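You operate a simulated robot arm through the tools that you are given. There is no shell and no other tool. Be economical: measure what you need, move in short steps, check, and stop when the job is done.

You are at the controls of a simulated two-armed robot. One attempt, no reset.

## Task
Lay an L and an R mirror in the kit cart's foam pockets.
Fine: each in its letter's pocket; brake the cart before loading, push the foam tray in again, leave the other two mirrors. Where these are worked on the way, their far stop is far enough and under half their travel is too little: cart foam tray.
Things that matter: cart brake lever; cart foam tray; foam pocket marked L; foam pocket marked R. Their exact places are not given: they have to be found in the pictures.

Only the result counts: the job must be done as asked and must still hold three seconds after the hand-in. Knocking over, shifting, dropping, spilling or breaking anything else fails it.

## Robot
Two 6-joint arms with fingered hands on one trunk, hanging from a carriage that runs on a gantry, over the field with the corners [1681, -478], [1677, 802], [-623, 795], [-619, -485] (x, y) and turns from -154 to 534 degrees about z. Base frame: it is fixed where the carriage stands at the start and does not move with it; the origin is on the floor, on the carriage's upright axis, x ahead of it, y to its left, z up. Units: mm, degrees, N and s.
The left shoulder is at the start at [40, 152, 1561], the right one opposite. With the tool pointing down near the work surface each hand reaches from about 100 to 440 mm from the robot's upright axis, wherever it stands, measured 20 degrees to its own side. Places, roughly: cart brake lever [500, 100, 800]; cart foam tray [100, 400, 700]; foam pocket marked L [200, 300, 700]; foam pocket marked R [100, 300, 700]. Payload 4 kg a hand.
The TCP of each hand is the grasp point between the finger pads, 30 mm short of the fingertips. In the tool frame z runs along the fingers and y along their closing line. The gripper opens to 104 mm. The gripper's body begins 35 mm behind the TCP. The gripper is a hand of 5 fingers: y runs from the thumb to the fingers, the wrist lies at [-15, -104, -178] in the tool frame, and closing takes about 1.5 s.
Orientation is told as [roll, pitch, yaw] about the base's x, y, z axes, in that order, counted from this pose: with the fingers straight down and the wrist toward the robot, the tool's x, y and z point along [0, 1, 0], [1, 0, 0] and [0, 0, -1] of the base frame.

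## Interface
- The arms move only by the tool jog_arm. It takes "left_steps", "right_steps" or both (then of equal length, played together; a hand with none holds still); each is a list of rows, each a list of 6 numbers: the shift along the base's x, y, z in units of 100 mm (1.0 is 100 mm), then the turn, a rotation vector about the base's x, y, z in units of 60 degrees (1.0 is 60 degrees). In form: [[x, y, z, rx, ry, rz], ...]. A call has 1 to 12 rows; each row is the pose to reach, as a shift and turn from the pose commanded when the call began. "left_jaw" and "right_jaw" are, for a hand that has rows, the opening, from 0 (shut) to 1 (fully open), set as the call begins (left out, the last holds). A call with a number of a shift or a turn outside -1 to 1 is refused whole. A row lasts 0.2 s, in which the tool goes at most 50 mm and 8.6 degrees; a call with a longer step from one row to the next is refused whole, and so is a gripper value outside its range. Where a pose cannot be reached the arm comes as near as it can. A force on the tool above 60 N (or 10 N above the force at the start of the call, whichever is more), or a blocked arm, ends the call early, and 0.2 s more pass. The fingers move at their own pace (about 45 mm/s each) and stop on an object; they squeeze with about 30 N. The grip force told is the motor's: it shows also when the fingers shut on nothing. Time passes only in rows, and 0.2 s behind the last, so rows that repeat a pose let the fingers close. The reply holds the time, the measured pose of the TCP, the force on the tool along the base axes, the opening and the grip force, in the units named above and with some noise, with the torque about the TCP (base axes, N m) and any sound that the robot's microphone picked up.
- Cameras (640 x 400 px; columns grow to the right, rows downward): "scene" is now at [201.4, 37.5, 1825.4]; the picture's right is [0.66, -0.75, 0.00], its down [-0.70, -0.62, -0.36] and it looks along [0.27, 0.24, -0.93] (base axes); focal length 248 px, centre (320, 200). "left" rides on the left gripper at [-60, -83, -120] in its tool frame; the picture's right is [-0.79, -0.29, 0.54], its down [0.56, -0.71, 0.44] and it looks along [0.26, 0.65, 0.72] (tool axes); focal length 234 px, centre (320, 200). "right" rides on the right gripper at [60, -84, -120] in its tool frame; the picture's right is [-0.79, 0.29, -0.54], its down [-0.56, -0.71, 0.44] and it looks along [-0.26, 0.65, 0.72] (tool axes); focal length 234 px, centre (320, 200).
- capture(camera): a new picture of that camera. No time passes.
- lift_body(by): slides the trunk up (or, below 0, down) by that many mm; the arms and the scene camera ride with it, the base frame stays. It gives what a move gives, with no picture.
- drive_base(legs): drives the robot by 1 to 6 legs, each [ahead, left, turn to the left] in mm, mm and degrees, along the robot's own axes; the way and the turn of a leg run together, so that a leg with both is an arc; at most 1500 mm and 180 degrees a leg. The arms and the cameras ride along, it lands a little off, and it stops where it bumps. It keeps to its track: a leg is cut to what the track allows. It gives what a move gives.
- set_grasp(shape, hand): the hand has 5 fingers and takes this shape, open, in about a second: jaw (thumb against the fingers, like two jaws); tri (thumb and two fingers); tip (a fingertip pinch); poke (one finger out to press); point (the index stretched); flat (the hand flat); cup (the hand cupped); fist (a fist). The gripper value then closes the fingers along that shape, each until it touches; the sizes above hold for jaw. It gives what a move gives, with no picture.
- head_to(pan, tilt): turns the head with the scene camera to pan (to the left, within 86 degrees either way) and tilt (down, from -29 to 69), counted from straight ahead of the robot. It gives what a move gives.
- point_at(camera, pixels): for up to 12 pixels [column, row] of the newest picture of that camera ("zoom" is the newest enlarged one), the place [x, y, z] in the base frame of the surface seen there, good to about 2 mm. No time passes.
- inspect(camera, box): a new picture of the part [left, top, right, bottom] of that camera's present view, enlarged. No time passes.
- job_done(): hands the job in; it is judged then, once.

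Keep the steps short. Do not move on a guess: measure, check each grasp and each placing, and mend mistakes. In all there are 80 turns and 78 pictures (those below and enlarged ones count). Leave the grippers open and the arms clear of the work at the hand-in unless told otherwise, and finish with a single line.

The tools are called after ">>>" by a JSON object that holds its "name" and its "arguments". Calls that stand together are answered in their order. jog_arm: Moves the arms, as the interface text tells. Its arguments: {"type":"object","properties":{"left_steps":{"type":"array"},"left_jaw":{"type":"number"},"right_steps":{"type":"array"},"right_jaw":{"type":"number"}},"required":[]} The other tools are called the same way: lift_body (by) slides the trunk up or down; set_grasp (shape, hand) gives the hand a shape; drive_base (legs) drives the base; head_to (pan, tilt) turns the head that bears the scene camera; capture (camera) takes a picture; point_at (camera, pixels) gives the place of the surface under pixels of a picture; inspect (camera, box) takes an enlarged picture of a part of a camera's view; job_done () hands the job in.

At the start:

```text
time_s: 0.0
left_tool_pos: [297.1, 376.5, 1090.3]
left_tool_rot: [0.0, 0.0, 0.1]
left_force: [0.3, -0.6, -0.2]
left_torque: [-0.01, 0.02, 0.0]
left_gripper_width: 103.6
left_grip_force: 0.0
left_shape: jaw
right_tool_pos: [608.9, 63.9, 999.7]
right_tool_rot: [0.0, -0.1, 0.0]
right_force: [-0.2, -0.1, 0.2]
right_torque: [0.0, 0.0, 0.0]
right_gripper_width: 103.5
right_grip_force: 0.1
right_shape: jaw
trunk travel left (down, up): [-734.0, 66.0]
robot x, y, heading: [-0.7, 3.7, -0.1]
head pan, tilt: [41.6, 68.8]
```

scene: 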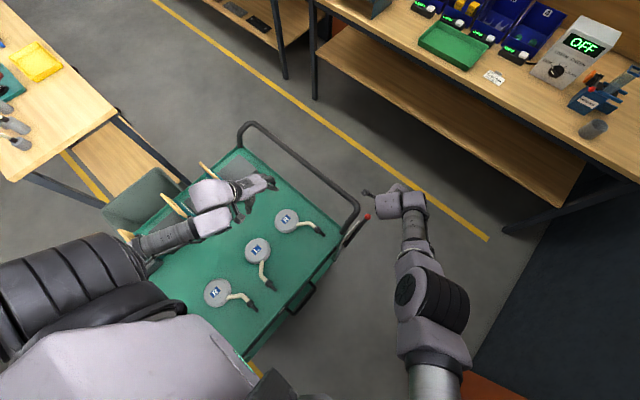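
right: 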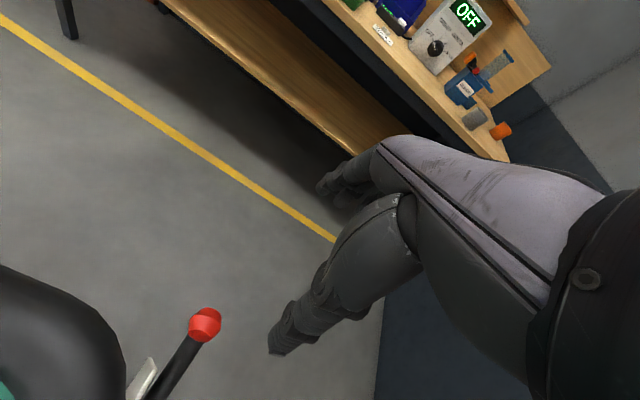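
left: 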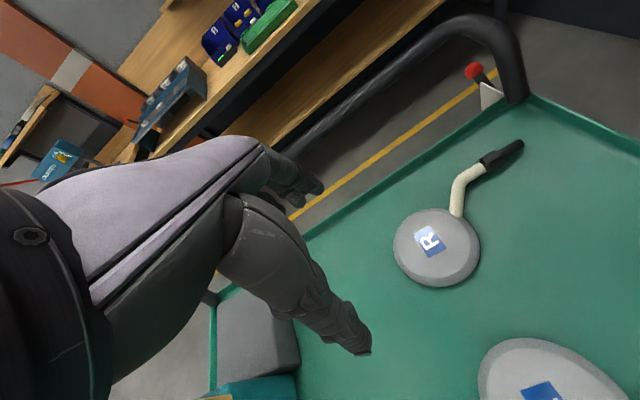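

I see the cart with mirrors on top, and a red-knobbed lever near (366,217). I enlarge the cart and measure first.

>>> {"name": "inspect", "arguments": {"camera": "scene", "box": [90, 110, 390, 370]}}

>>> {"name": "point_at", "arguments": {"camera": "scene", "pixels": [[366, 217], [345, 243], [287, 221], [257, 250], [217, 292], [240, 150], [355, 210], [240, 358], [318, 285], [290, 310], [340, 250], [120, 210]]}}

```text
1.54 times, centred on (240, 240) of scene
```

zoom: 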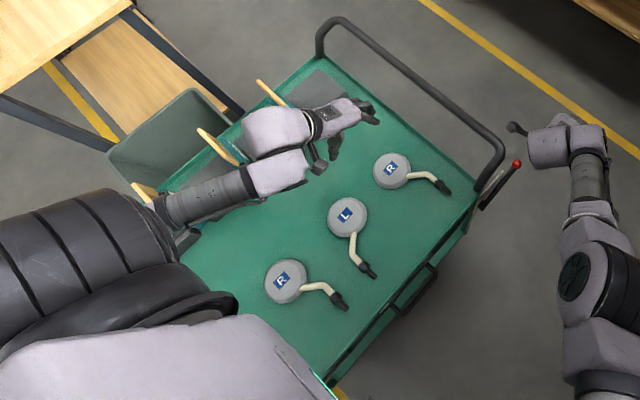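

```text
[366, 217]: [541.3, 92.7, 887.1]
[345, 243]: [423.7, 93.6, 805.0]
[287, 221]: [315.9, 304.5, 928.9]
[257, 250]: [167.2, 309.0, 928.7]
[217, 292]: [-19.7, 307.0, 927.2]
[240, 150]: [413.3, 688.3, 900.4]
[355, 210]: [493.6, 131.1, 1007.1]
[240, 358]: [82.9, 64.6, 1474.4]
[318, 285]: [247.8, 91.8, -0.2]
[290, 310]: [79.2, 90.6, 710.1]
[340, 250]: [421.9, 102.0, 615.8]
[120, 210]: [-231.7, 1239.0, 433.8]
```

I want to stand on the cart's -y side facing it (a handle seems to be on that face near y=90, z=710). I look around on that side first.

>>> {"name": "head_to", "arguments": {"pan": -40, "tilt": 50}}

>>> {"name": "capture", "arguments": {"camera": "scene"}}

>>> {"name": "head_to", "arguments": {"pan": 80, "tilt": 50}}

>>> {"name": "capture", "arguments": {"camera": "scene"}}

```text
time_s: 1.6
left_tool_pos: [297.2, 376.6, 1089.7]
left_tool_rot: [0.0, -0.1, -0.2]
left_force: [-0.7, 0.3, -0.2]
left_torque: [0.01, 0.0, -0.03]
left_gripper_width: 103.6
left_grip_force: 0.2
left_shape: jaw
right_tool_pos: [607.6, 62.7, 999.9]
right_tool_rot: [0.1, 0.1, 0.0]
right_force: [0.2, -0.4, -0.2]
right_torque: [0.01, -0.01, 0.0]
right_gripper_width: 103.4
right_grip_force: 0.1
right_shape: jaw
trunk travel left (down, up): [-734.0, 66.0]
robot x, y, heading: [-1.0, -2.2, 0.0]
head pan, tilt: [-40.0, 50.0]
```

```text
73 pictures are left
```

scene: 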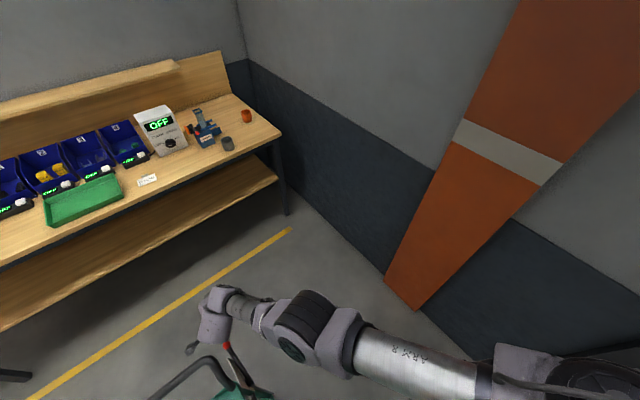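

```text
time_s: 3.5
left_tool_pos: [298.3, 376.9, 1090.2]
left_tool_rot: [0.1, 0.0, -0.1]
left_force: [0.8, 0.2, -0.1]
left_torque: [0.03, 0.0, -0.01]
left_gripper_width: 103.6
left_grip_force: 0.1
left_shape: jaw
right_tool_pos: [608.1, 63.0, 999.1]
right_tool_rot: [0.0, 0.0, 0.0]
right_force: [0.3, -0.7, -0.4]
right_torque: [-0.02, -0.01, 0.0]
right_gripper_width: 103.7
right_grip_force: 0.2
right_shape: jaw
trunk travel left (down, up): [-734.0, 66.0]
robot x, y, heading: [-0.4, -0.5, -0.2]
head pan, tilt: [80.0, 50.0]
```

```text
72 pictures are left
```

scene: 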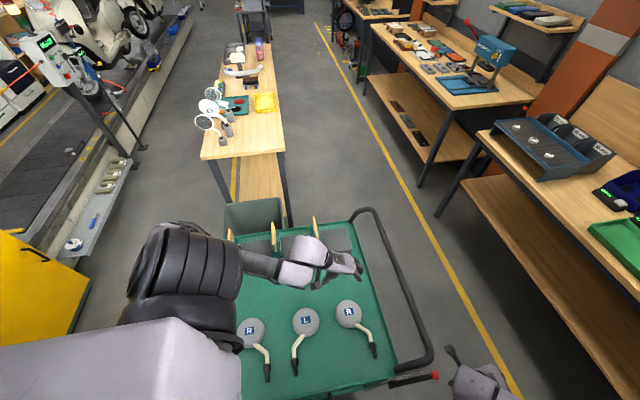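

Clear floor on that side. I raise the trunk, shift to -y, turn to face the cart, and look.

>>> {"name": "lift_body", "arguments": {"by": 60}}

>>> {"name": "drive_base", "arguments": {"legs": [[0, -450, 0], [0, 0, 90]]}}

>>> {"name": "head_to", "arguments": {"pan": 0, "tilt": 50}}

>>> {"name": "capture", "arguments": {"camera": "scene"}}

```text
time_s: 4.5
left_tool_pos: [296.8, 375.7, 1150.9]
left_tool_rot: [0.1, 0.0, 0.0]
left_force: [-0.1, 0.8, 0.5]
left_torque: [0.02, 0.01, -0.03]
left_gripper_width: 103.6
left_grip_force: 0.1
left_shape: jaw
right_tool_pos: [608.1, 64.1, 1060.0]
right_tool_rot: [0.0, 0.0, -0.1]
right_force: [-0.6, -0.3, 0.1]
right_torque: [0.02, -0.06, -0.01]
right_gripper_width: 103.6
right_grip_force: 0.0
right_shape: jaw
trunk travel left (down, up): [-794.0, 6.0]
robot x, y, heading: [0.7, -1.5, -0.2]
head pan, tilt: [80.0, 50.0]
```

```text
time_s: 11.1
left_tool_pos: [-379.9, -155.7, 1150.3]
left_tool_rot: [0.0, 0.1, 90.5]
left_force: [-0.5, 1.3, 0.2]
left_torque: [-0.03, -0.02, 0.03]
left_gripper_width: 103.8
left_grip_force: 0.0
left_shape: jaw
right_tool_pos: [-70.9, 157.8, 1059.9]
right_tool_rot: [0.1, 0.1, 90.6]
right_force: [-0.5, 0.0, -0.3]
right_torque: [0.0, 0.01, 0.0]
right_gripper_width: 103.6
right_grip_force: 0.0
right_shape: jaw
trunk travel left (down, up): [-794.0, 6.0]
robot x, y, heading: [1.2, -447.0, 90.5]
head pan, tilt: [80.0, 50.0]
```

```text
time_s: 12.6
left_tool_pos: [-381.2, -155.0, 1150.3]
left_tool_rot: [0.0, 0.0, 90.6]
left_force: [0.4, -0.2, -0.6]
left_torque: [-0.01, 0.0, 0.0]
left_gripper_width: 103.8
left_grip_force: 0.1
left_shape: jaw
right_tool_pos: [-71.0, 159.6, 1059.5]
right_tool_rot: [0.1, 0.0, 90.7]
right_force: [-0.3, -0.2, 1.0]
right_torque: [-0.02, -0.01, 0.01]
right_gripper_width: 103.6
right_grip_force: 0.1
right_shape: jaw
trunk travel left (down, up): [-794.0, 6.0]
robot x, y, heading: [-2.9, -447.7, 90.7]
head pan, tilt: [0.0, 50.0]
```

```text
71 pictures are left
```

scene: 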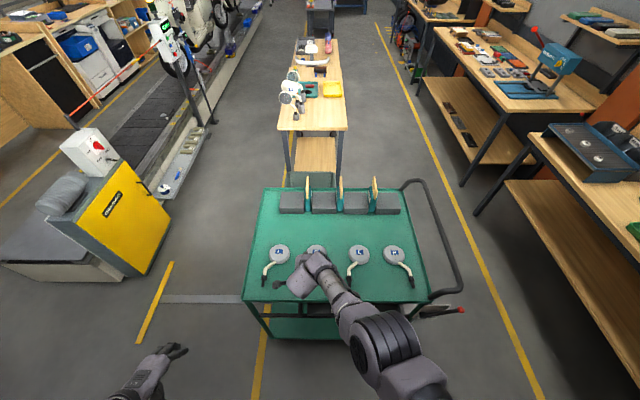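

Good view. Cart top holds four mirrors. I enlarge the cart front.

>>> {"name": "inspect", "arguments": {"camera": "scene", "box": [230, 170, 480, 350]}}

>>> {"name": "point_at", "arguments": {"camera": "scene", "pixels": [[461, 310], [425, 315], [280, 254], [358, 252], [393, 255], [245, 298], [425, 300], [440, 290], [270, 308], [320, 318]]}}

```text
2.22 times, centred on (355, 260) of scene
```

zoom: 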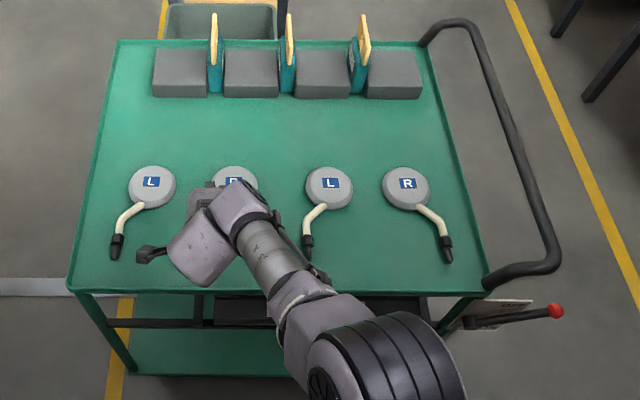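

```text
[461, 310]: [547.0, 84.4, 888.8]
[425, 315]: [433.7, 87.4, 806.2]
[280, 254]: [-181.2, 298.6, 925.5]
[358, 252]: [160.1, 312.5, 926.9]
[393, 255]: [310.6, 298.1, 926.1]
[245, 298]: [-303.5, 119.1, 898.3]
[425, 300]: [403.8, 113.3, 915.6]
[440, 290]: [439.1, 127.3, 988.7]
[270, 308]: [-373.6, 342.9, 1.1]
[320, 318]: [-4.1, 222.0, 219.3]
```

Mirrors: L(-181,299), R(-20,307), L(160,312), R(311,298), tops z≈926; the brake lever's red knob is at about (547,84,889). I pull back the right hand and move along +x for a closer look at lever and tray front.

>>> {"name": "jog_arm", "arguments": {"right_steps": [[0, -0.5, 0, 0, 0, 0], [0, -1, 0, 0, 0, 0]]}}

>>> {"name": "jog_arm", "arguments": {"right_steps": [[0, -0.5, 0, 0, 0, 0], [0, -1, 0, 0, 0, 0]]}}

>>> {"name": "drive_base", "arguments": {"legs": [[0, -380, 0]]}}

>>> {"name": "capture", "arguments": {"camera": "scene"}}

>>> {"name": "capture", "arguments": {"camera": "right"}}

```text
time_s: 13.2
left_tool_pos: [-380.9, -156.3, 1150.0]
left_tool_rot: [0.0, -0.1, 90.6]
left_force: [-0.1, 1.2, -0.1]
left_torque: [-0.01, 0.0, 0.0]
left_gripper_width: 103.8
left_grip_force: 0.1
left_shape: jaw
right_tool_pos: [-87.0, 102.8, 1017.6]
right_tool_rot: [0.0, 0.0, 90.7]
right_force: [-0.4, 0.9, -0.1]
right_torque: [-0.02, 0.01, 0.0]
right_gripper_width: 103.6
right_grip_force: 0.0
right_shape: jaw
right hand out of reach, approached as far as the arm can: row 1, 2
trunk travel left (down, up): [-794.0, 6.0]
robot x, y, heading: [-2.7, -450.9, 90.6]
head pan, tilt: [0.0, 50.0]
```

```text
time_s: 14.0
left_tool_pos: [-380.7, -155.6, 1151.1]
left_tool_rot: [0.0, 0.0, 90.6]
left_force: [0.2, -0.1, 0.0]
left_torque: [0.02, 0.01, 0.03]
left_gripper_width: 103.8
left_grip_force: 0.1
left_shape: jaw
right_tool_pos: [-57.1, 81.6, 971.4]
right_tool_rot: [-1.3, -1.7, 89.5]
right_force: [0.3, 0.4, 0.5]
right_torque: [-0.01, 0.01, -0.01]
right_gripper_width: 103.8
right_grip_force: 0.1
right_shape: jaw
right hand out of reach, approached as far as the arm can: row 1, 2
trunk travel left (down, up): [-794.0, 6.0]
robot x, y, heading: [1.7, -448.6, 90.7]
head pan, tilt: [0.0, 50.0]
stopped in row 2 (right hand): the arm was blocked; the commanded pose is now the measured one
```

```text
time_s: 16.5
left_tool_pos: [6.3, -149.8, 1150.8]
left_tool_rot: [0.0, 0.0, 90.2]
left_force: [0.5, 0.0, -0.5]
left_torque: [-0.02, 0.01, -0.01]
left_gripper_width: 103.9
left_grip_force: 0.0
left_shape: jaw
right_tool_pos: [330.3, 81.8, 970.1]
right_tool_rot: [-1.3, -1.5, 89.2]
right_force: [-0.3, 0.4, -0.3]
right_torque: [0.0, 0.03, 0.01]
right_gripper_width: 103.9
right_grip_force: 0.0
right_shape: jaw
trunk travel left (down, up): [-794.0, 6.0]
robot x, y, heading: [382.6, -444.7, 90.2]
head pan, tilt: [0.0, 50.0]
```

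```text
69 pictures are left
```

scene: 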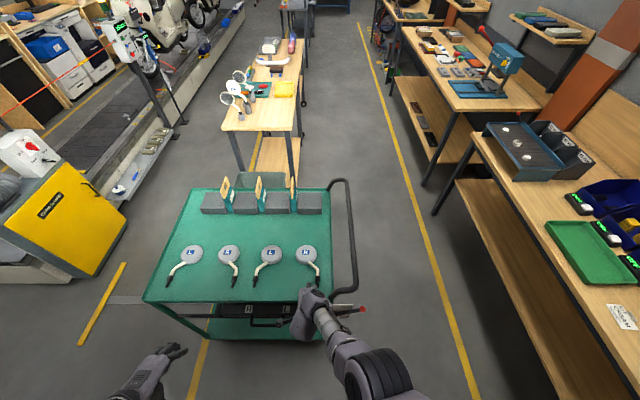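

```text
68 pictures are left
```

right: 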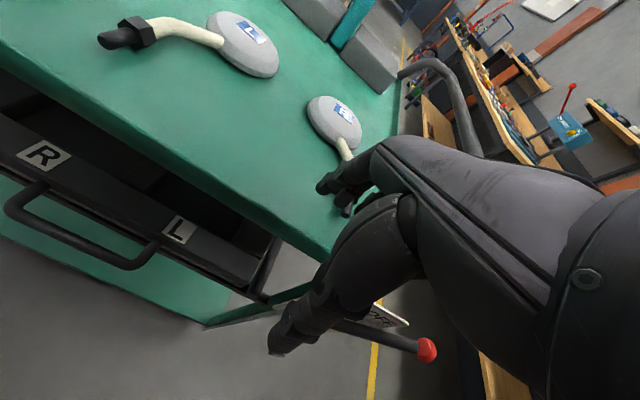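

The drawer's front shows R (42,155) and L (178,229) labels and a bar handle. I measure these, the mirrors, and the lever.

>>> {"name": "point_at", "arguments": {"camera": "right", "pixels": [[42, 155], [178, 229], [18, 203], [130, 263], [35, 188], [150, 245], [425, 350], [360, 330], [262, 285], [200, 270], [122, 38], [330, 183]]}}

>>> {"name": "inspect", "arguments": {"camera": "scene", "box": [220, 270, 380, 350]}}

>>> {"name": "point_at", "arguments": {"camera": "scene", "pixels": [[361, 309], [345, 312], [305, 252], [303, 197], [330, 290], [209, 340], [322, 340], [248, 310], [298, 308]]}}

```text
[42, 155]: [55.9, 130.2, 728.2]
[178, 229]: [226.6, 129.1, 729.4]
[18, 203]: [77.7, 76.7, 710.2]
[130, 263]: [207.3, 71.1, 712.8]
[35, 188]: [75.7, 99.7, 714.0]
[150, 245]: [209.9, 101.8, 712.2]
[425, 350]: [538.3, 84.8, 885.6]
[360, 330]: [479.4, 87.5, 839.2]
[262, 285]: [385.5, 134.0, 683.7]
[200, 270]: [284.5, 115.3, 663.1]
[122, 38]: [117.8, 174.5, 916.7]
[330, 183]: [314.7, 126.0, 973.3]
```

```text
4.00 times, centred on (300, 310) of scene
```

zoom: 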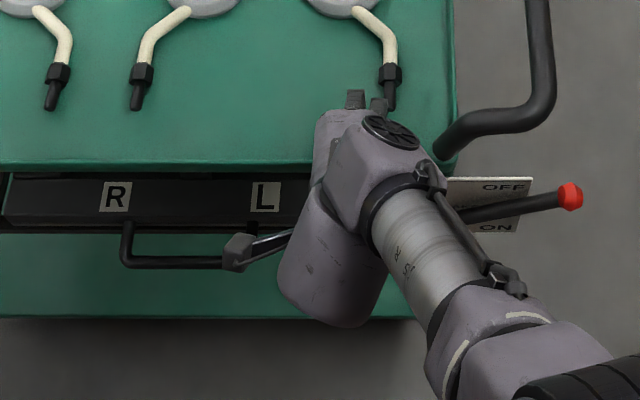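

```text
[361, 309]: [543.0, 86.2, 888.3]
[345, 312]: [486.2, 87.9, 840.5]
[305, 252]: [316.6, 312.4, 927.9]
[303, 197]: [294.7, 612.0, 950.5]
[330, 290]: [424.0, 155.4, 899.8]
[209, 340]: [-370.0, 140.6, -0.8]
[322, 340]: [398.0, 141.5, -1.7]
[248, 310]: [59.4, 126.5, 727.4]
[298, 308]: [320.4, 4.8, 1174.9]
```

The lever sits by an OFF (up)/ON (down) plate, so it must go down. I measure the nearby push-bar for clearance.

>>> {"name": "point_at", "arguments": {"camera": "scene", "pixels": [[355, 295], [349, 301], [340, 305], [333, 307], [330, 308], [354, 275], [352, 240], [348, 316], [340, 317], [357, 308], [343, 325]]}}

```text
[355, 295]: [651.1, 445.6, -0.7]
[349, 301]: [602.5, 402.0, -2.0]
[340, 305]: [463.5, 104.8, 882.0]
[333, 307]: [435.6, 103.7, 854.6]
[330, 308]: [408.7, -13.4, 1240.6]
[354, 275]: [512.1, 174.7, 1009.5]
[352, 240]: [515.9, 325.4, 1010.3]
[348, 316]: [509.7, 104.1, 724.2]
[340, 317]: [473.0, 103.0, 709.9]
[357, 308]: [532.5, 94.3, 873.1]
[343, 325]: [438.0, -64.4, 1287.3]
```

Bar lies at x≈512, y≥140, z≈1010; the lever plane is y≈87. I first bring the right hand to its comfortable reach in free space with the jaws closed.

>>> {"name": "jog_arm", "arguments": {"right_steps": [[0.0, -0.4, 0, 0, 0, 0], [0.2, -0.8, 0, 0, 0, 0], [0.5, -1, 0, 0, 0, 0]], "right_jaw": 0}}

>>> {"name": "jog_arm", "arguments": {"right_steps": [[0.4, -0.3, 0, 0, 0, 0], [0.7, -0.6, 0, 0, 0, 0], [1, -0.95, 0, 0, 0, 0]]}}

```text
time_s: 17.5
left_tool_pos: [5.3, -150.2, 1150.6]
left_tool_rot: [0.1, 0.1, 90.2]
left_force: [-0.3, 0.2, -0.3]
left_torque: [0.03, 0.0, 0.01]
left_gripper_width: 103.5
left_grip_force: 0.1
left_shape: jaw
right_tool_pos: [374.4, 35.9, 925.1]
right_tool_rot: [-2.7, -3.0, 88.2]
right_force: [0.1, -0.5, -0.4]
right_torque: [-0.02, 0.03, -0.05]
right_gripper_width: 15.7
right_grip_force: 0.0
right_shape: jaw
right hand out of reach, approached as far as the arm can: row 1, 2, 3
trunk travel left (down, up): [-794.0, 6.0]
robot x, y, heading: [384.9, -448.7, 90.1]
head pan, tilt: [0.0, 50.0]
stopped in row 3 (right hand): the arm was blocked; the commanded pose is now the measured one
```

```text
time_s: 18.3
left_tool_pos: [6.7, -151.8, 1149.2]
left_tool_rot: [0.0, 0.1, 90.2]
left_force: [-0.1, 0.0, 0.5]
left_torque: [-0.01, -0.02, 0.0]
left_gripper_width: 103.6
left_grip_force: 0.0
left_shape: jaw
right_tool_pos: [450.8, -35.8, 859.9]
right_tool_rot: [-2.2, -2.9, 88.3]
right_force: [0.1, 0.1, -0.2]
right_torque: [-0.04, -0.01, 0.01]
right_gripper_width: 0.1
right_grip_force: 30.1
right_shape: jaw
right hand out of reach, approached as far as the arm can: row 1, 2, 3
trunk travel left (down, up): [-794.0, 6.0]
robot x, y, heading: [383.7, -446.1, 89.8]
head pan, tilt: [0.0, 50.0]
```

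The arm's near limit needs the wrist ≥640 mm from the shoulder, so I tilt the fingers forward 25° and raise/advance the hand a bit to stand beside and above the lever.

>>> {"name": "jog_arm", "arguments": {"right_steps": [[0, 0.1, 0.15, 0.14, 0, 0], [0, 0.3, 0.4, 0.28, 0, 0], [0, 0.5, 0.75, 0.42, 0, 0], [0, 0.7, 0.95, 0.42, 0, 0], [0, 0.7, 0.95, 0.42, 0, 0]]}}

>>> {"name": "capture", "arguments": {"camera": "right"}}

>>> {"name": "capture", "arguments": {"camera": "scene"}}

```text
time_s: 19.7
left_tool_pos: [5.1, -155.3, 1148.7]
left_tool_rot: [0.0, 0.2, 90.2]
left_force: [-0.6, -0.5, 0.6]
left_torque: [-0.02, 0.0, -0.04]
left_gripper_width: 103.8
left_grip_force: 0.0
left_shape: jaw
right_tool_pos: [485.4, 89.1, 951.5]
right_tool_rot: [-5.1, -30.3, 87.4]
right_force: [0.1, -16.3, -12.7]
right_torque: [0.16, 0.09, -0.13]
right_gripper_width: 0.0
right_grip_force: 30.5
right_shape: jaw
right hand out of reach, approached as far as the arm can: row 2, 3, 4, 5
trunk travel left (down, up): [-794.0, 6.0]
robot x, y, heading: [383.0, -446.2, 90.1]
head pan, tilt: [0.0, 50.0]
stopped in row 5 (right hand): the arm was blocked; the commanded pose is now the measured one
```

```text
66 pictures are left
```

right: 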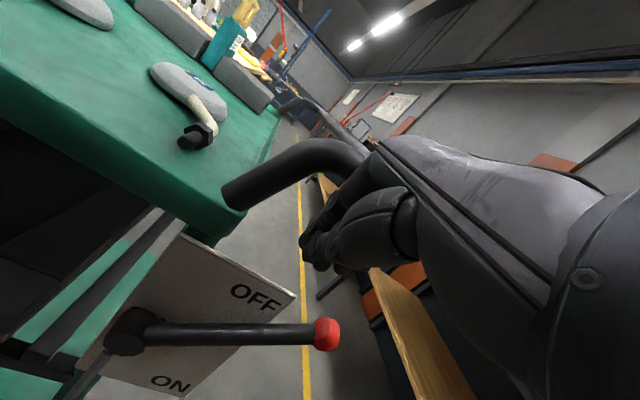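

```text
65 pictures are left
```

scene: 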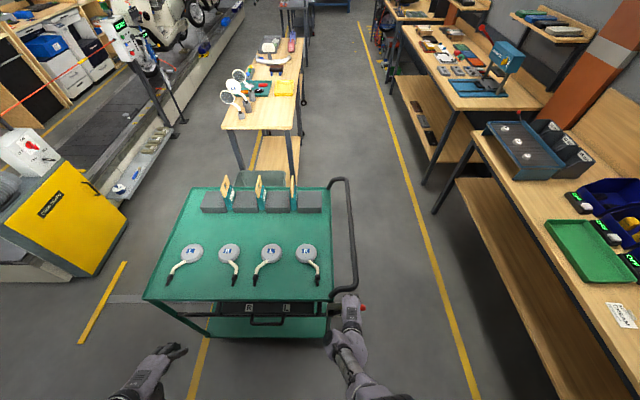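

The hand drifted to touch the push-bar slightly (16 N). I back off the base 20 mm and go right 50 mm so the fingertip is right above the knob, then check.

>>> {"name": "drive_base", "arguments": {"legs": [[-22, 0, 0], [0, -50, 0]]}}

>>> {"name": "capture", "arguments": {"camera": "right"}}

>>> {"name": "inspect", "arguments": {"camera": "scene", "box": [220, 230, 400, 350]}}

```text
time_s: 21.0
left_tool_pos: [56.9, -173.0, 1149.5]
left_tool_rot: [0.0, 0.0, 90.2]
left_force: [0.5, -0.4, -1.2]
left_torque: [0.02, 0.0, 0.01]
left_gripper_width: 104.0
left_grip_force: 0.1
left_shape: jaw
right_tool_pos: [536.5, 75.1, 955.5]
right_tool_rot: [-5.3, -30.8, 87.2]
right_force: [1.1, -0.1, 0.5]
right_torque: [0.0, 0.03, 0.05]
right_gripper_width: 0.1
right_grip_force: 30.2
right_shape: jaw
trunk travel left (down, up): [-794.0, 6.0]
robot x, y, heading: [434.0, -467.9, 90.4]
head pan, tilt: [0.0, 50.0]
```

```text
64 pictures are left
```

right: 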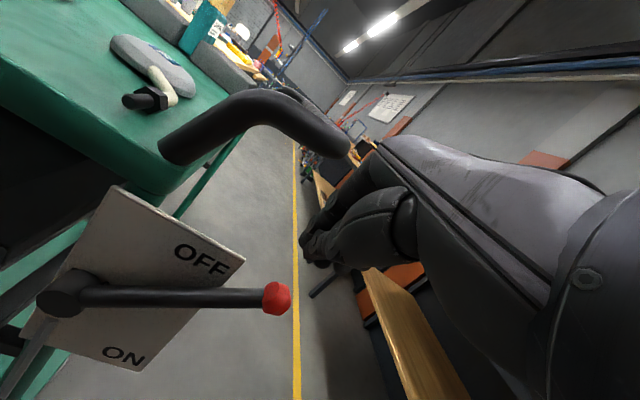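

```text
3.33 times, centred on (310, 290) of scene
```

zoom: 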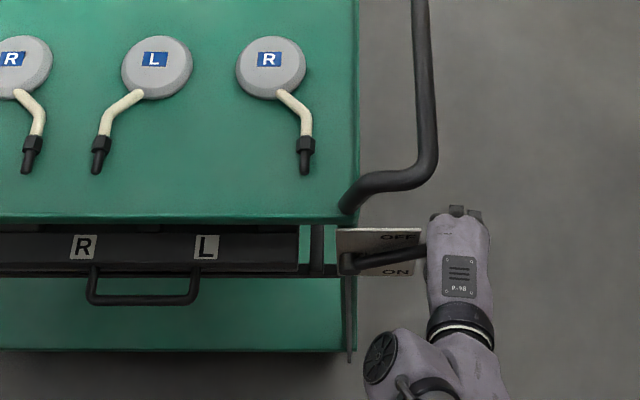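

Force gone. I measure knob and fingertip in the right picture to line up.

>>> {"name": "point_at", "arguments": {"camera": "right", "pixels": [[278, 297], [240, 298], [312, 250], [318, 263], [304, 240], [60, 295], [345, 140], [335, 200]]}}

```text
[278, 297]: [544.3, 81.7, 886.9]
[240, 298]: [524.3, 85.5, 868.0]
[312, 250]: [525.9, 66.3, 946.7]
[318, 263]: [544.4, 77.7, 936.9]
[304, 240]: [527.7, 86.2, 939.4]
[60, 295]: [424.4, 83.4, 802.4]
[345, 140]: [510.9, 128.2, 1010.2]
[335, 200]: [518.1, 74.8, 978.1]
```

Tip is about 40 mm above the lever and in its plane (y≈85). I shift 12 mm toward the pivot and lower the trunk in steps.

>>> {"name": "jog_arm", "arguments": {"right_steps": [[-0.12, 0, 0, 0, 0, 0]]}}

>>> {"name": "lift_body", "arguments": {"by": -50}}

>>> {"name": "lift_body", "arguments": {"by": -40}}

>>> {"name": "capture", "arguments": {"camera": "right"}}

```text
time_s: 21.4
left_tool_pos: [55.9, -172.2, 1149.0]
left_tool_rot: [0.0, 0.0, 90.3]
left_force: [-1.0, -0.7, -0.7]
left_torque: [0.0, 0.04, -0.01]
left_gripper_width: 103.7
left_grip_force: 0.1
left_shape: jaw
right_tool_pos: [525.9, 74.4, 958.5]
right_tool_rot: [-5.1, -31.0, 87.3]
right_force: [-0.1, 0.6, -0.6]
right_torque: [-0.03, 0.0, -0.01]
right_gripper_width: 0.0
right_grip_force: 30.0
right_shape: jaw
trunk travel left (down, up): [-794.0, 6.0]
robot x, y, heading: [438.0, -471.7, 90.1]
head pan, tilt: [0.0, 50.0]
```

```text
time_s: 22.3
left_tool_pos: [56.3, -174.2, 1100.6]
left_tool_rot: [-0.1, 0.0, 90.2]
left_force: [-0.2, 0.8, 0.3]
left_torque: [0.02, -0.02, -0.02]
left_gripper_width: 104.0
left_grip_force: 0.0
left_shape: jaw
right_tool_pos: [525.2, 74.8, 909.9]
right_tool_rot: [-5.3, -31.0, 87.3]
right_force: [0.8, -0.5, -0.5]
right_torque: [0.04, -0.03, -0.02]
right_gripper_width: 0.0
right_grip_force: 30.1
right_shape: jaw
trunk travel left (down, up): [-744.0, 56.0]
robot x, y, heading: [434.4, -469.4, 90.5]
head pan, tilt: [0.0, 50.0]
```

```text
time_s: 23.1
left_tool_pos: [56.0, -173.5, 1059.4]
left_tool_rot: [-0.1, 0.0, 90.2]
left_force: [0.6, 0.3, 0.0]
left_torque: [0.03, -0.04, -0.02]
left_gripper_width: 104.0
left_grip_force: 0.1
left_shape: jaw
right_tool_pos: [525.1, 73.8, 869.1]
right_tool_rot: [-5.2, -31.0, 87.2]
right_force: [0.4, 0.6, 0.0]
right_torque: [0.0, -0.03, -0.01]
right_gripper_width: 0.1
right_grip_force: 29.8
right_shape: jaw
trunk travel left (down, up): [-704.0, 96.0]
robot x, y, heading: [431.9, -467.9, 90.3]
head pan, tilt: [0.0, 50.0]
```

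```text
62 pictures are left
```

right: 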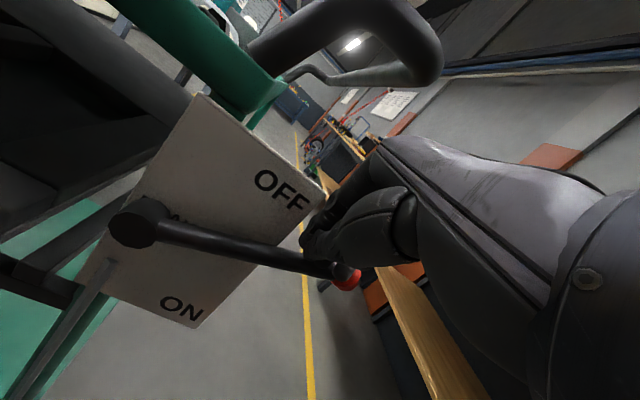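

The finger is now at the lever. I keep lowering in steps and check.

>>> {"name": "lift_body", "arguments": {"by": -40}}

>>> {"name": "lift_body", "arguments": {"by": -30}}

>>> {"name": "capture", "arguments": {"camera": "right"}}

```text
time_s: 24.0
left_tool_pos: [54.4, -172.6, 1020.0]
left_tool_rot: [0.0, 0.0, 90.3]
left_force: [-0.7, 0.1, -0.4]
left_torque: [-0.01, 0.02, 0.01]
left_gripper_width: 104.1
left_grip_force: 0.0
left_shape: jaw
right_tool_pos: [524.7, 73.9, 827.7]
right_tool_rot: [-5.1, -30.9, 87.3]
right_force: [0.4, -0.5, -0.5]
right_torque: [0.03, -0.01, 0.02]
right_gripper_width: 0.1
right_grip_force: 29.9
right_shape: jaw
trunk travel left (down, up): [-664.0, 136.0]
robot x, y, heading: [435.1, -470.2, 90.3]
head pan, tilt: [0.0, 50.0]
```

```text
time_s: 24.7
left_tool_pos: [56.5, -173.2, 990.3]
left_tool_rot: [0.0, 0.0, 90.3]
left_force: [-0.2, -1.0, 0.3]
left_torque: [0.0, 0.0, -0.02]
left_gripper_width: 103.7
left_grip_force: 0.1
left_shape: jaw
right_tool_pos: [525.7, 73.2, 798.6]
right_tool_rot: [-5.2, -30.9, 87.3]
right_force: [0.2, 0.6, -1.4]
right_torque: [0.01, 0.01, 0.0]
right_gripper_width: 0.1
right_grip_force: 30.3
right_shape: jaw
trunk travel left (down, up): [-634.0, 166.0]
robot x, y, heading: [433.5, -466.9, 90.1]
head pan, tilt: [0.0, 50.0]
```

```text
61 pictures are left
```

right: 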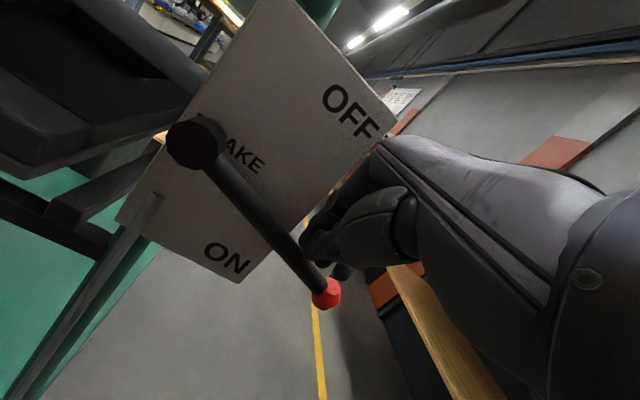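

The lever is following down (about level). I continue.

>>> {"name": "lift_body", "arguments": {"by": -35}}

>>> {"name": "lift_body", "arguments": {"by": -25}}

>>> {"name": "capture", "arguments": {"camera": "right"}}

```text
time_s: 25.5
left_tool_pos: [56.3, -173.4, 954.3]
left_tool_rot: [0.0, 0.0, 90.3]
left_force: [-0.6, 0.1, 0.1]
left_torque: [0.01, -0.01, -0.02]
left_gripper_width: 104.0
left_grip_force: 0.1
left_shape: jaw
right_tool_pos: [527.6, 74.0, 762.7]
right_tool_rot: [-5.1, -30.9, 87.2]
right_force: [0.2, 0.6, 0.2]
right_torque: [-0.01, -0.02, -0.01]
right_gripper_width: 0.1
right_grip_force: 30.3
right_shape: jaw
trunk travel left (down, up): [-599.0, 201.0]
robot x, y, heading: [433.1, -468.8, 90.2]
head pan, tilt: [0.0, 50.0]
```

```text
time_s: 26.2
left_tool_pos: [62.0, -168.7, 928.6]
left_tool_rot: [-0.2, -0.1, 90.2]
left_force: [0.8, 0.6, -0.2]
left_torque: [-0.01, 0.05, 0.04]
left_gripper_width: 103.9
left_grip_force: 0.0
left_shape: jaw
right_tool_pos: [534.5, 83.6, 745.7]
right_tool_rot: [-5.6, -32.0, 87.3]
right_force: [22.8, 9.9, 28.1]
right_torque: [0.44, -0.48, -0.18]
right_gripper_width: 0.0
right_grip_force: 29.5
right_shape: jaw
trunk travel left (down, up): [-574.0, 226.0]
robot x, y, heading: [436.3, -470.1, 89.9]
head pan, tilt: [0.0, 50.0]
```

```text
60 pictures are left
```

right: 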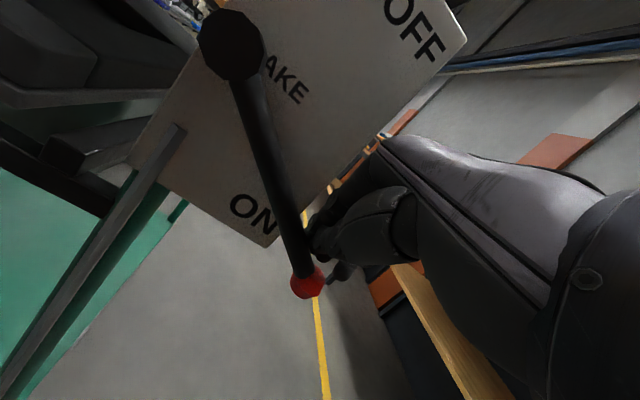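

28 N up: the lever seems at its ON stop. I measure it.

>>> {"name": "point_at", "arguments": {"camera": "right", "pixels": [[307, 283], [285, 220], [230, 45], [258, 130]]}}

>>> {"name": "lift_body", "arguments": {"by": 10}}

>>> {"name": "drive_base", "arguments": {"legs": [[0, -70, 0]]}}

>>> {"name": "lift_body", "arguments": {"by": 200}}

>>> {"name": "capture", "arguments": {"camera": "scene"}}

>>> {"name": "capture", "arguments": {"camera": "right"}}

```text
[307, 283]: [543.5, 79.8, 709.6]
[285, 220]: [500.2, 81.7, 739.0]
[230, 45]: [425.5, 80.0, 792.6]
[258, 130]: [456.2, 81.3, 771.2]
```

```text
time_s: 26.8
left_tool_pos: [58.1, -169.7, 940.1]
left_tool_rot: [-0.2, -0.2, 90.3]
left_force: [-0.3, -0.4, 0.3]
left_torque: [0.02, -0.03, -0.01]
left_gripper_width: 103.6
left_grip_force: 0.0
left_shape: jaw
right_tool_pos: [531.2, 78.2, 751.5]
right_tool_rot: [-5.4, -31.4, 87.4]
right_force: [13.9, 8.3, 15.6]
right_torque: [0.4, -0.34, -0.24]
right_gripper_width: 0.0
right_grip_force: 30.0
right_shape: jaw
trunk travel left (down, up): [-584.0, 216.0]
robot x, y, heading: [431.8, -468.6, 90.3]
head pan, tilt: [0.0, 50.0]
```

```text
time_s: 27.8
left_tool_pos: [126.8, -173.4, 939.3]
left_tool_rot: [-0.1, -0.1, 90.2]
left_force: [-0.5, 0.1, -0.5]
left_torque: [0.01, -0.01, 0.03]
left_gripper_width: 103.8
left_grip_force: 0.1
left_shape: jaw
right_tool_pos: [597.3, 73.4, 749.1]
right_tool_rot: [-5.2, -30.9, 87.3]
right_force: [0.0, -0.1, -0.2]
right_torque: [-0.03, 0.04, 0.04]
right_gripper_width: 0.0
right_grip_force: 29.5
right_shape: jaw
trunk travel left (down, up): [-584.0, 216.0]
robot x, y, heading: [503.1, -468.6, 90.0]
head pan, tilt: [0.0, 50.0]
```

```text
time_s: 30.0
left_tool_pos: [125.4, -172.1, 1139.7]
left_tool_rot: [0.0, 0.1, 90.2]
left_force: [-0.3, -0.9, 0.4]
left_torque: [-0.01, -0.01, -0.01]
left_gripper_width: 103.9
left_grip_force: 0.1
left_shape: jaw
right_tool_pos: [595.9, 73.8, 947.1]
right_tool_rot: [-5.2, -30.9, 87.3]
right_force: [0.3, -0.2, 1.2]
right_torque: [0.0, -0.02, 0.01]
right_gripper_width: 0.0
right_grip_force: 30.2
right_shape: jaw
trunk travel left (down, up): [-784.0, 16.0]
robot x, y, heading: [506.4, -464.3, 90.0]
head pan, tilt: [0.0, 50.0]
```

```text
59 pictures are left
```

scene: 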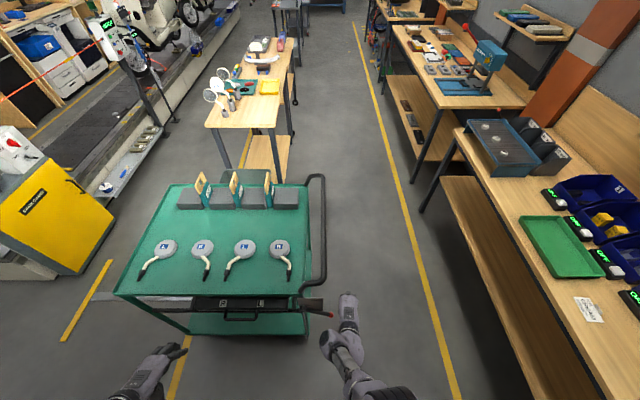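

```text
58 pictures are left
```

right: 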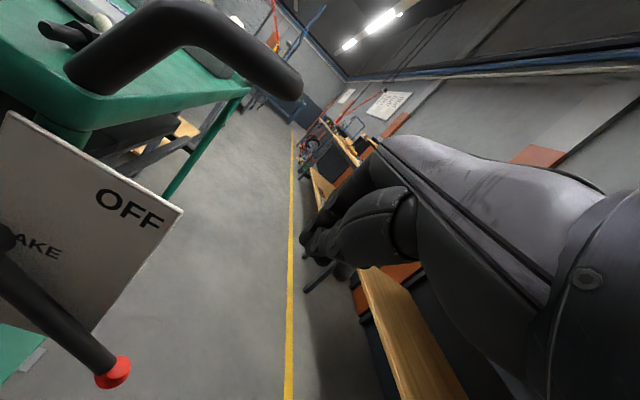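

I confirm the lever stayed and re-measure cart features.

>>> {"name": "point_at", "arguments": {"camera": "right", "pixels": [[113, 372], [60, 325]]}}

>>> {"name": "inspect", "arguments": {"camera": "scene", "box": [110, 230, 350, 350]}}

>>> {"name": "point_at", "arguments": {"camera": "scene", "pixels": [[165, 248], [203, 248], [245, 250], [280, 247], [244, 318], [226, 316], [330, 313], [223, 303], [263, 303]]}}

```text
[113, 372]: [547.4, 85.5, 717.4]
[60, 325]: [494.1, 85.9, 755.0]
```

```text
2.67 times, centred on (230, 290) of scene
```

zoom: 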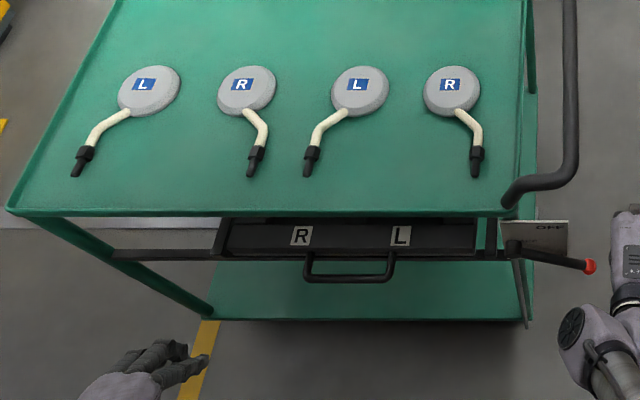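

```text
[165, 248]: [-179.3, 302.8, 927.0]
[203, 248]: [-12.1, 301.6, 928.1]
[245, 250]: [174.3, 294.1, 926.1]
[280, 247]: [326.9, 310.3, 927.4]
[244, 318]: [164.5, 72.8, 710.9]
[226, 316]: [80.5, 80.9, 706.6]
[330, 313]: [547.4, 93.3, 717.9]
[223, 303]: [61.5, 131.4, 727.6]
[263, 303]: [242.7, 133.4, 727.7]
```

Brake is ON (knob at z≈717). Handle bar: x 77–207, y≈72, z≈711. Since the base cannot back beyond y≈-478, I fold the right hand nearer to the body (here in free space) so that I can grip the bar with the base further ahead, then pull by driving back.

>>> {"name": "jog_arm", "arguments": {"right_steps": [[0, -0.4, -0.3, 0, 0, 0], [0, -0.75, -0.55, 0, 0, 0], [0, -1, -0.6, 0, 0, 0]], "right_jaw": 0.5}}

>>> {"name": "jog_arm", "arguments": {"right_steps": [[0, -0.4, -0.12, 0, 0, 0], [0, -0.75, -0.2, 0, 0, 0], [0, -1, -0.22, 0, 0, 0]]}}

>>> {"name": "drive_base", "arguments": {"legs": [[0, 455, 0]]}}

>>> {"name": "capture", "arguments": {"camera": "right"}}

```text
time_s: 31.0
left_tool_pos: [125.9, -171.8, 1139.6]
left_tool_rot: [0.0, 0.0, 90.1]
left_force: [-0.4, 0.7, 0.8]
left_torque: [0.03, 0.0, 0.0]
left_gripper_width: 103.9
left_grip_force: 0.0
left_shape: jaw
right_tool_pos: [630.3, 35.7, 936.6]
right_tool_rot: [-7.3, -35.8, 87.7]
right_force: [0.6, 0.2, -0.3]
right_torque: [0.03, 0.0, 0.0]
right_gripper_width: 51.8
right_grip_force: 0.1
right_shape: jaw
right hand out of reach, approached as far as the arm can: row 1, 2, 3
trunk travel left (down, up): [-784.0, 16.0]
robot x, y, heading: [505.5, -469.3, 90.2]
head pan, tilt: [0.0, 50.0]
stopped in row 3 (right hand): the arm was blocked; the commanded pose is now the measured one
```

```text
time_s: 32.0
left_tool_pos: [126.1, -172.6, 1138.9]
left_tool_rot: [0.0, 0.0, 90.2]
left_force: [1.2, -0.2, -0.1]
left_torque: [-0.02, 0.02, -0.02]
left_gripper_width: 103.9
left_grip_force: 0.0
left_shape: jaw
right_tool_pos: [656.3, -39.4, 913.1]
right_tool_rot: [-9.4, -37.6, 88.5]
right_force: [-0.4, -0.1, -1.3]
right_torque: [0.01, 0.0, 0.0]
right_gripper_width: 52.1
right_grip_force: 0.1
right_shape: jaw
right hand out of reach, approached as far as the arm can: row 2, 3
trunk travel left (down, up): [-784.0, 16.0]
robot x, y, heading: [500.6, -468.5, 90.0]
head pan, tilt: [0.0, 50.0]
stopped in row 3 (right hand): the arm was blocked; the commanded pose is now the measured one
```

```text
time_s: 34.7
left_tool_pos: [-323.6, -175.0, 1140.4]
left_tool_rot: [0.0, -0.1, 90.3]
left_force: [-0.1, -0.1, -0.2]
left_torque: [-0.01, -0.03, 0.03]
left_gripper_width: 103.9
left_grip_force: 0.0
left_shape: jaw
right_tool_pos: [204.2, -42.5, 911.0]
right_tool_rot: [-9.4, -37.5, 88.4]
right_force: [-0.2, 0.4, -0.3]
right_torque: [0.01, 0.01, -0.01]
right_gripper_width: 52.0
right_grip_force: 0.0
right_shape: jaw
trunk travel left (down, up): [-784.0, 16.0]
robot x, y, heading: [55.0, -470.1, 90.2]
head pan, tilt: [0.0, 50.0]
```

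```text
56 pictures are left
```

right: 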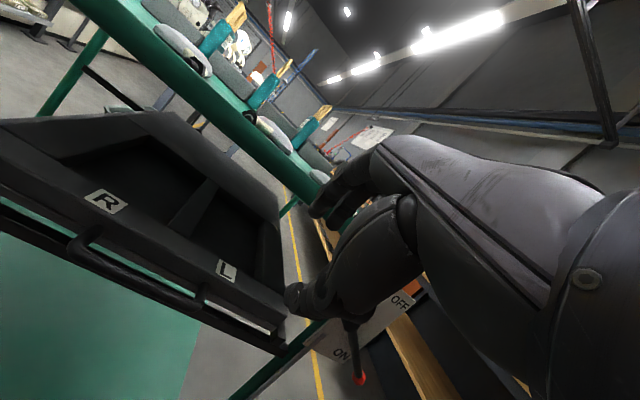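

The interior of the tray shows beneath the top. I bring the hand a bit lower and closer, then look at what the reach gives.

>>> {"name": "jog_arm", "arguments": {"right_steps": [[0, 0, -0.3, 0, 0, 0], [0, -0.4, -0.35, 0, 0, 0], [-0.1, -0.8, -0.4, 0, 0, 0], [-0.2, -1, -0.4, 0, 0, 0]]}}

```text
time_s: 35.7
left_tool_pos: [-325.2, -174.5, 1139.8]
left_tool_rot: [-0.1, 0.0, 90.1]
left_force: [-0.4, 0.4, 0.4]
left_torque: [-0.01, 0.01, 0.04]
left_gripper_width: 103.8
left_grip_force: 0.0
left_shape: jaw
right_tool_pos: [206.5, -131.9, 889.5]
right_tool_rot: [-10.5, -37.8, 89.1]
right_force: [-0.3, 0.0, -0.4]
right_torque: [0.0, -0.01, 0.0]
right_gripper_width: 52.1
right_grip_force: 0.0
right_shape: jaw
right hand out of reach, approached as far as the arm can: row 1, 2, 3, 4
trunk travel left (down, up): [-784.0, 16.0]
robot x, y, heading: [52.5, -468.3, 90.1]
head pan, tilt: [0.0, 50.0]
```

Good: TCP now 336 ahead. I go to the pre-grasp, 80 mm back from the bar along the finger axis.

>>> {"name": "drive_base", "arguments": {"legs": [[0, 64, 0], [159, 0, 0]]}}

>>> {"name": "lift_body", "arguments": {"by": -121}}

>>> {"name": "capture", "arguments": {"camera": "right"}}

>>> {"name": "capture", "arguments": {"camera": "scene"}}

```text
time_s: 37.7
left_tool_pos: [-389.8, -16.5, 1140.4]
left_tool_rot: [0.0, 0.1, 90.1]
left_force: [-1.0, -0.3, -0.2]
left_torque: [0.01, 0.01, -0.01]
left_gripper_width: 103.7
left_grip_force: 0.1
left_shape: jaw
right_tool_pos: [142.0, 20.4, 887.8]
right_tool_rot: [-10.4, -37.5, 89.0]
right_force: [0.2, -0.1, -0.4]
right_torque: [0.03, 0.02, 0.01]
right_gripper_width: 52.2
right_grip_force: 0.0
right_shape: jaw
trunk travel left (down, up): [-784.0, 16.0]
robot x, y, heading: [-12.1, -312.9, 90.4]
head pan, tilt: [0.0, 50.0]
```

```text
time_s: 39.2
left_tool_pos: [-388.6, -16.5, 1018.1]
left_tool_rot: [0.0, 0.0, 90.1]
left_force: [-0.4, 1.0, -0.6]
left_torque: [0.0, 0.02, -0.02]
left_gripper_width: 104.1
left_grip_force: 0.0
left_shape: jaw
right_tool_pos: [142.7, 21.3, 766.4]
right_tool_rot: [-10.6, -37.4, 89.0]
right_force: [0.5, -0.7, 0.4]
right_torque: [-0.04, 0.0, -0.01]
right_gripper_width: 51.9
right_grip_force: 0.0
right_shape: jaw
trunk travel left (down, up): [-663.0, 137.0]
robot x, y, heading: [-11.5, -313.7, 90.2]
head pan, tilt: [0.0, 50.0]
```

```text
55 pictures are left
```

right: 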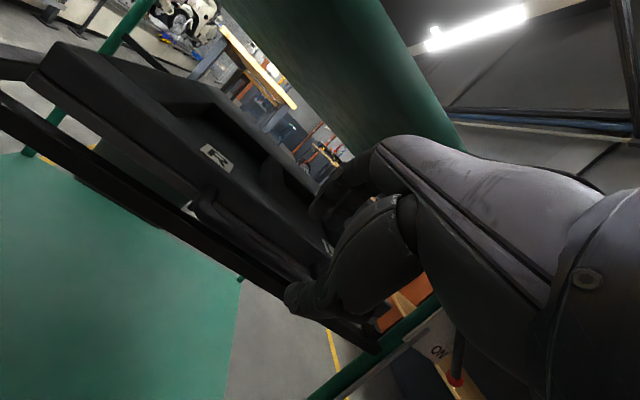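

```text
54 pictures are left
```

scene: 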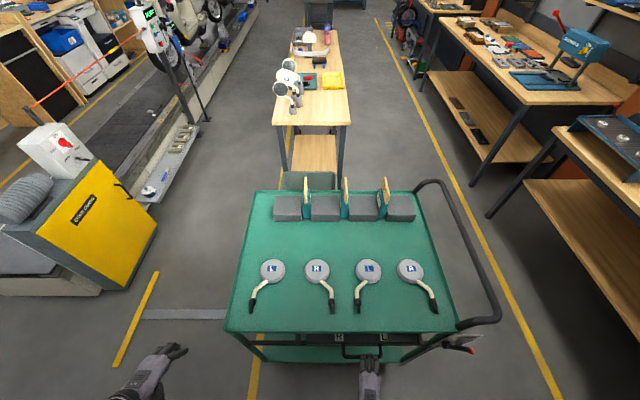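

I enlarge the gripper region to check the fingers against the bar.

>>> {"name": "inspect", "arguments": {"camera": "right", "box": [160, 120, 440, 340]}}

>>> {"name": "point_at", "arguments": {"camera": "right", "pixels": [[230, 222], [212, 208], [270, 252], [325, 210], [292, 298], [215, 157], [300, 280]]}}

>>> {"name": "inspect", "arguments": {"camera": "scene", "box": [310, 320, 430, 400]}}

```text
1.82 times, centred on (300, 230) of right
```

zoom: 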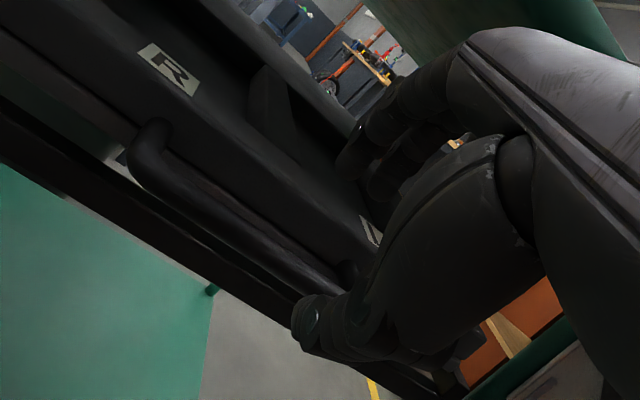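

```text
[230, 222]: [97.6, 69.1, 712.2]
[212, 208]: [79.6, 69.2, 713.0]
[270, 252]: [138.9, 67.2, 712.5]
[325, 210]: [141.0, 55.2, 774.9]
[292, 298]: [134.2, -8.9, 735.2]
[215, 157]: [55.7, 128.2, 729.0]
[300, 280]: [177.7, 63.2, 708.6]
```

```text
5.00 times, centred on (370, 360) of scene
```

zoom: 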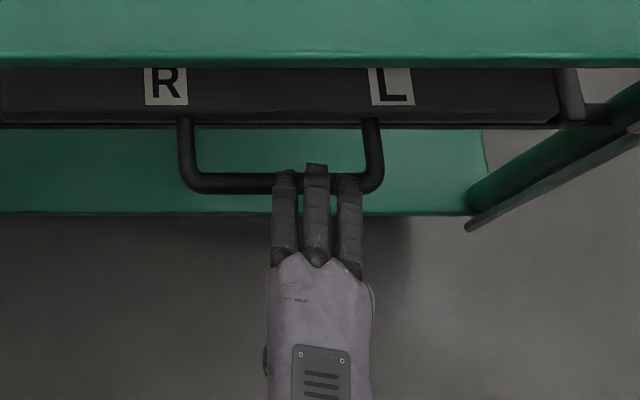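

Bar centre ≈ y 74, z 707; fingers straddle fits. I drive ahead 52 mm, lower 58 mm so the bar goes between thumb and fingers, and look.

>>> {"name": "drive_base", "arguments": {"legs": [[52, 0, 0]]}}

>>> {"name": "lift_body", "arguments": {"by": -58}}

>>> {"name": "inspect", "arguments": {"camera": "right", "box": [160, 120, 440, 340]}}

```text
time_s: 40.1
left_tool_pos: [-387.8, 35.9, 1019.0]
left_tool_rot: [0.1, 0.0, 90.0]
left_force: [0.0, -0.3, 0.5]
left_torque: [-0.02, -0.01, 0.04]
left_gripper_width: 104.0
left_grip_force: 0.1
left_shape: jaw
right_tool_pos: [144.1, 73.0, 768.2]
right_tool_rot: [-10.6, -37.6, 89.0]
right_force: [0.1, 0.4, -0.7]
right_torque: [-0.02, -0.01, -0.01]
right_gripper_width: 52.1
right_grip_force: 0.1
right_shape: jaw
trunk travel left (down, up): [-663.0, 137.0]
robot x, y, heading: [-17.0, -263.8, 90.0]
head pan, tilt: [0.0, 50.0]
```

```text
time_s: 41.0
left_tool_pos: [-388.0, 30.9, 963.3]
left_tool_rot: [0.0, 0.1, 90.1]
left_force: [0.0, 0.4, 0.8]
left_torque: [-0.03, 0.04, 0.01]
left_gripper_width: 103.8
left_grip_force: 0.1
left_shape: jaw
right_tool_pos: [146.8, 67.5, 715.2]
right_tool_rot: [-11.0, -38.4, 88.8]
right_force: [-1.9, -25.2, 36.6]
right_torque: [2.35, 0.04, -0.03]
right_gripper_width: 56.6
right_grip_force: 0.1
right_shape: jaw
trunk travel left (down, up): [-608.0, 192.0]
robot x, y, heading: [-12.4, -261.6, 90.2]
head pan, tilt: [0.0, 50.0]
stopped: the force on the tool passed its limit at 70 N (the readings are from after the stop); the commanded pose is now the measured one
```

```text
1.82 times, centred on (300, 230) of right
```

zoom: 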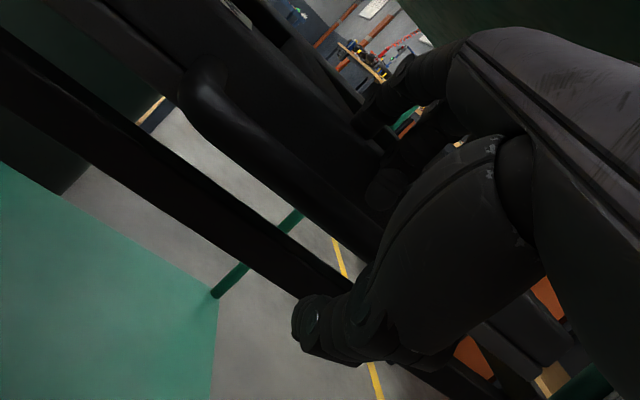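

Contact on the finger side near the tray front; the bar is already between thumb and fingers. I relieve a little and close.

>>> {"name": "lift_body", "arguments": {"by": 5}}

>>> {"name": "jog_arm", "arguments": {"right_steps": [[0, 0, 0, 0, 0, 0], [0, 0, 0, 0, 0, 0], [0, 0, 0, 0, 0, 0], [0, 0, 0, 0, 0, 0], [0, 0, 0, 0, 0, 0], [0, 0, 0, 0, 0, 0], [0, 0, 0, 0, 0, 0]], "right_jaw": 0}}

>>> {"name": "inspect", "arguments": {"camera": "right", "box": [160, 120, 440, 340]}}

```text
time_s: 41.5
left_tool_pos: [-388.9, 33.6, 968.9]
left_tool_rot: [-0.1, 0.0, 90.1]
left_force: [-0.5, 0.0, 0.9]
left_torque: [0.0, 0.04, -0.04]
left_gripper_width: 103.7
left_grip_force: 0.1
left_shape: jaw
right_tool_pos: [146.1, 70.0, 717.9]
right_tool_rot: [-10.8, -38.0, 88.8]
right_force: [0.2, -14.9, 21.5]
right_torque: [1.32, 0.09, -0.05]
right_gripper_width: 55.0
right_grip_force: 0.1
right_shape: jaw
trunk travel left (down, up): [-613.0, 187.0]
robot x, y, heading: [-13.7, -263.3, 89.9]
head pan, tilt: [0.0, 50.0]
```

```text
time_s: 43.1
left_tool_pos: [-387.5, 31.9, 967.5]
left_tool_rot: [0.0, 0.3, 90.1]
left_force: [-0.8, -0.2, 0.3]
left_torque: [-0.01, 0.0, 0.02]
left_gripper_width: 103.9
left_grip_force: 0.1
left_shape: jaw
right_tool_pos: [148.2, 68.0, 717.0]
right_tool_rot: [-10.7, -37.8, 88.9]
right_force: [3.0, -13.9, -4.6]
right_torque: [1.3, 0.15, 0.04]
right_gripper_width: 33.0
right_grip_force: 30.6
right_shape: jaw
trunk travel left (down, up): [-613.0, 187.0]
robot x, y, heading: [-9.1, -260.5, 90.0]
head pan, tilt: [0.0, 50.0]
```

```text
1.82 times, centred on (300, 230) of right
```

zoom: 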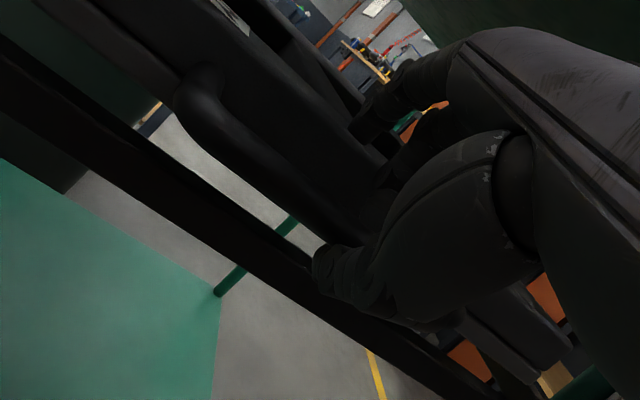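

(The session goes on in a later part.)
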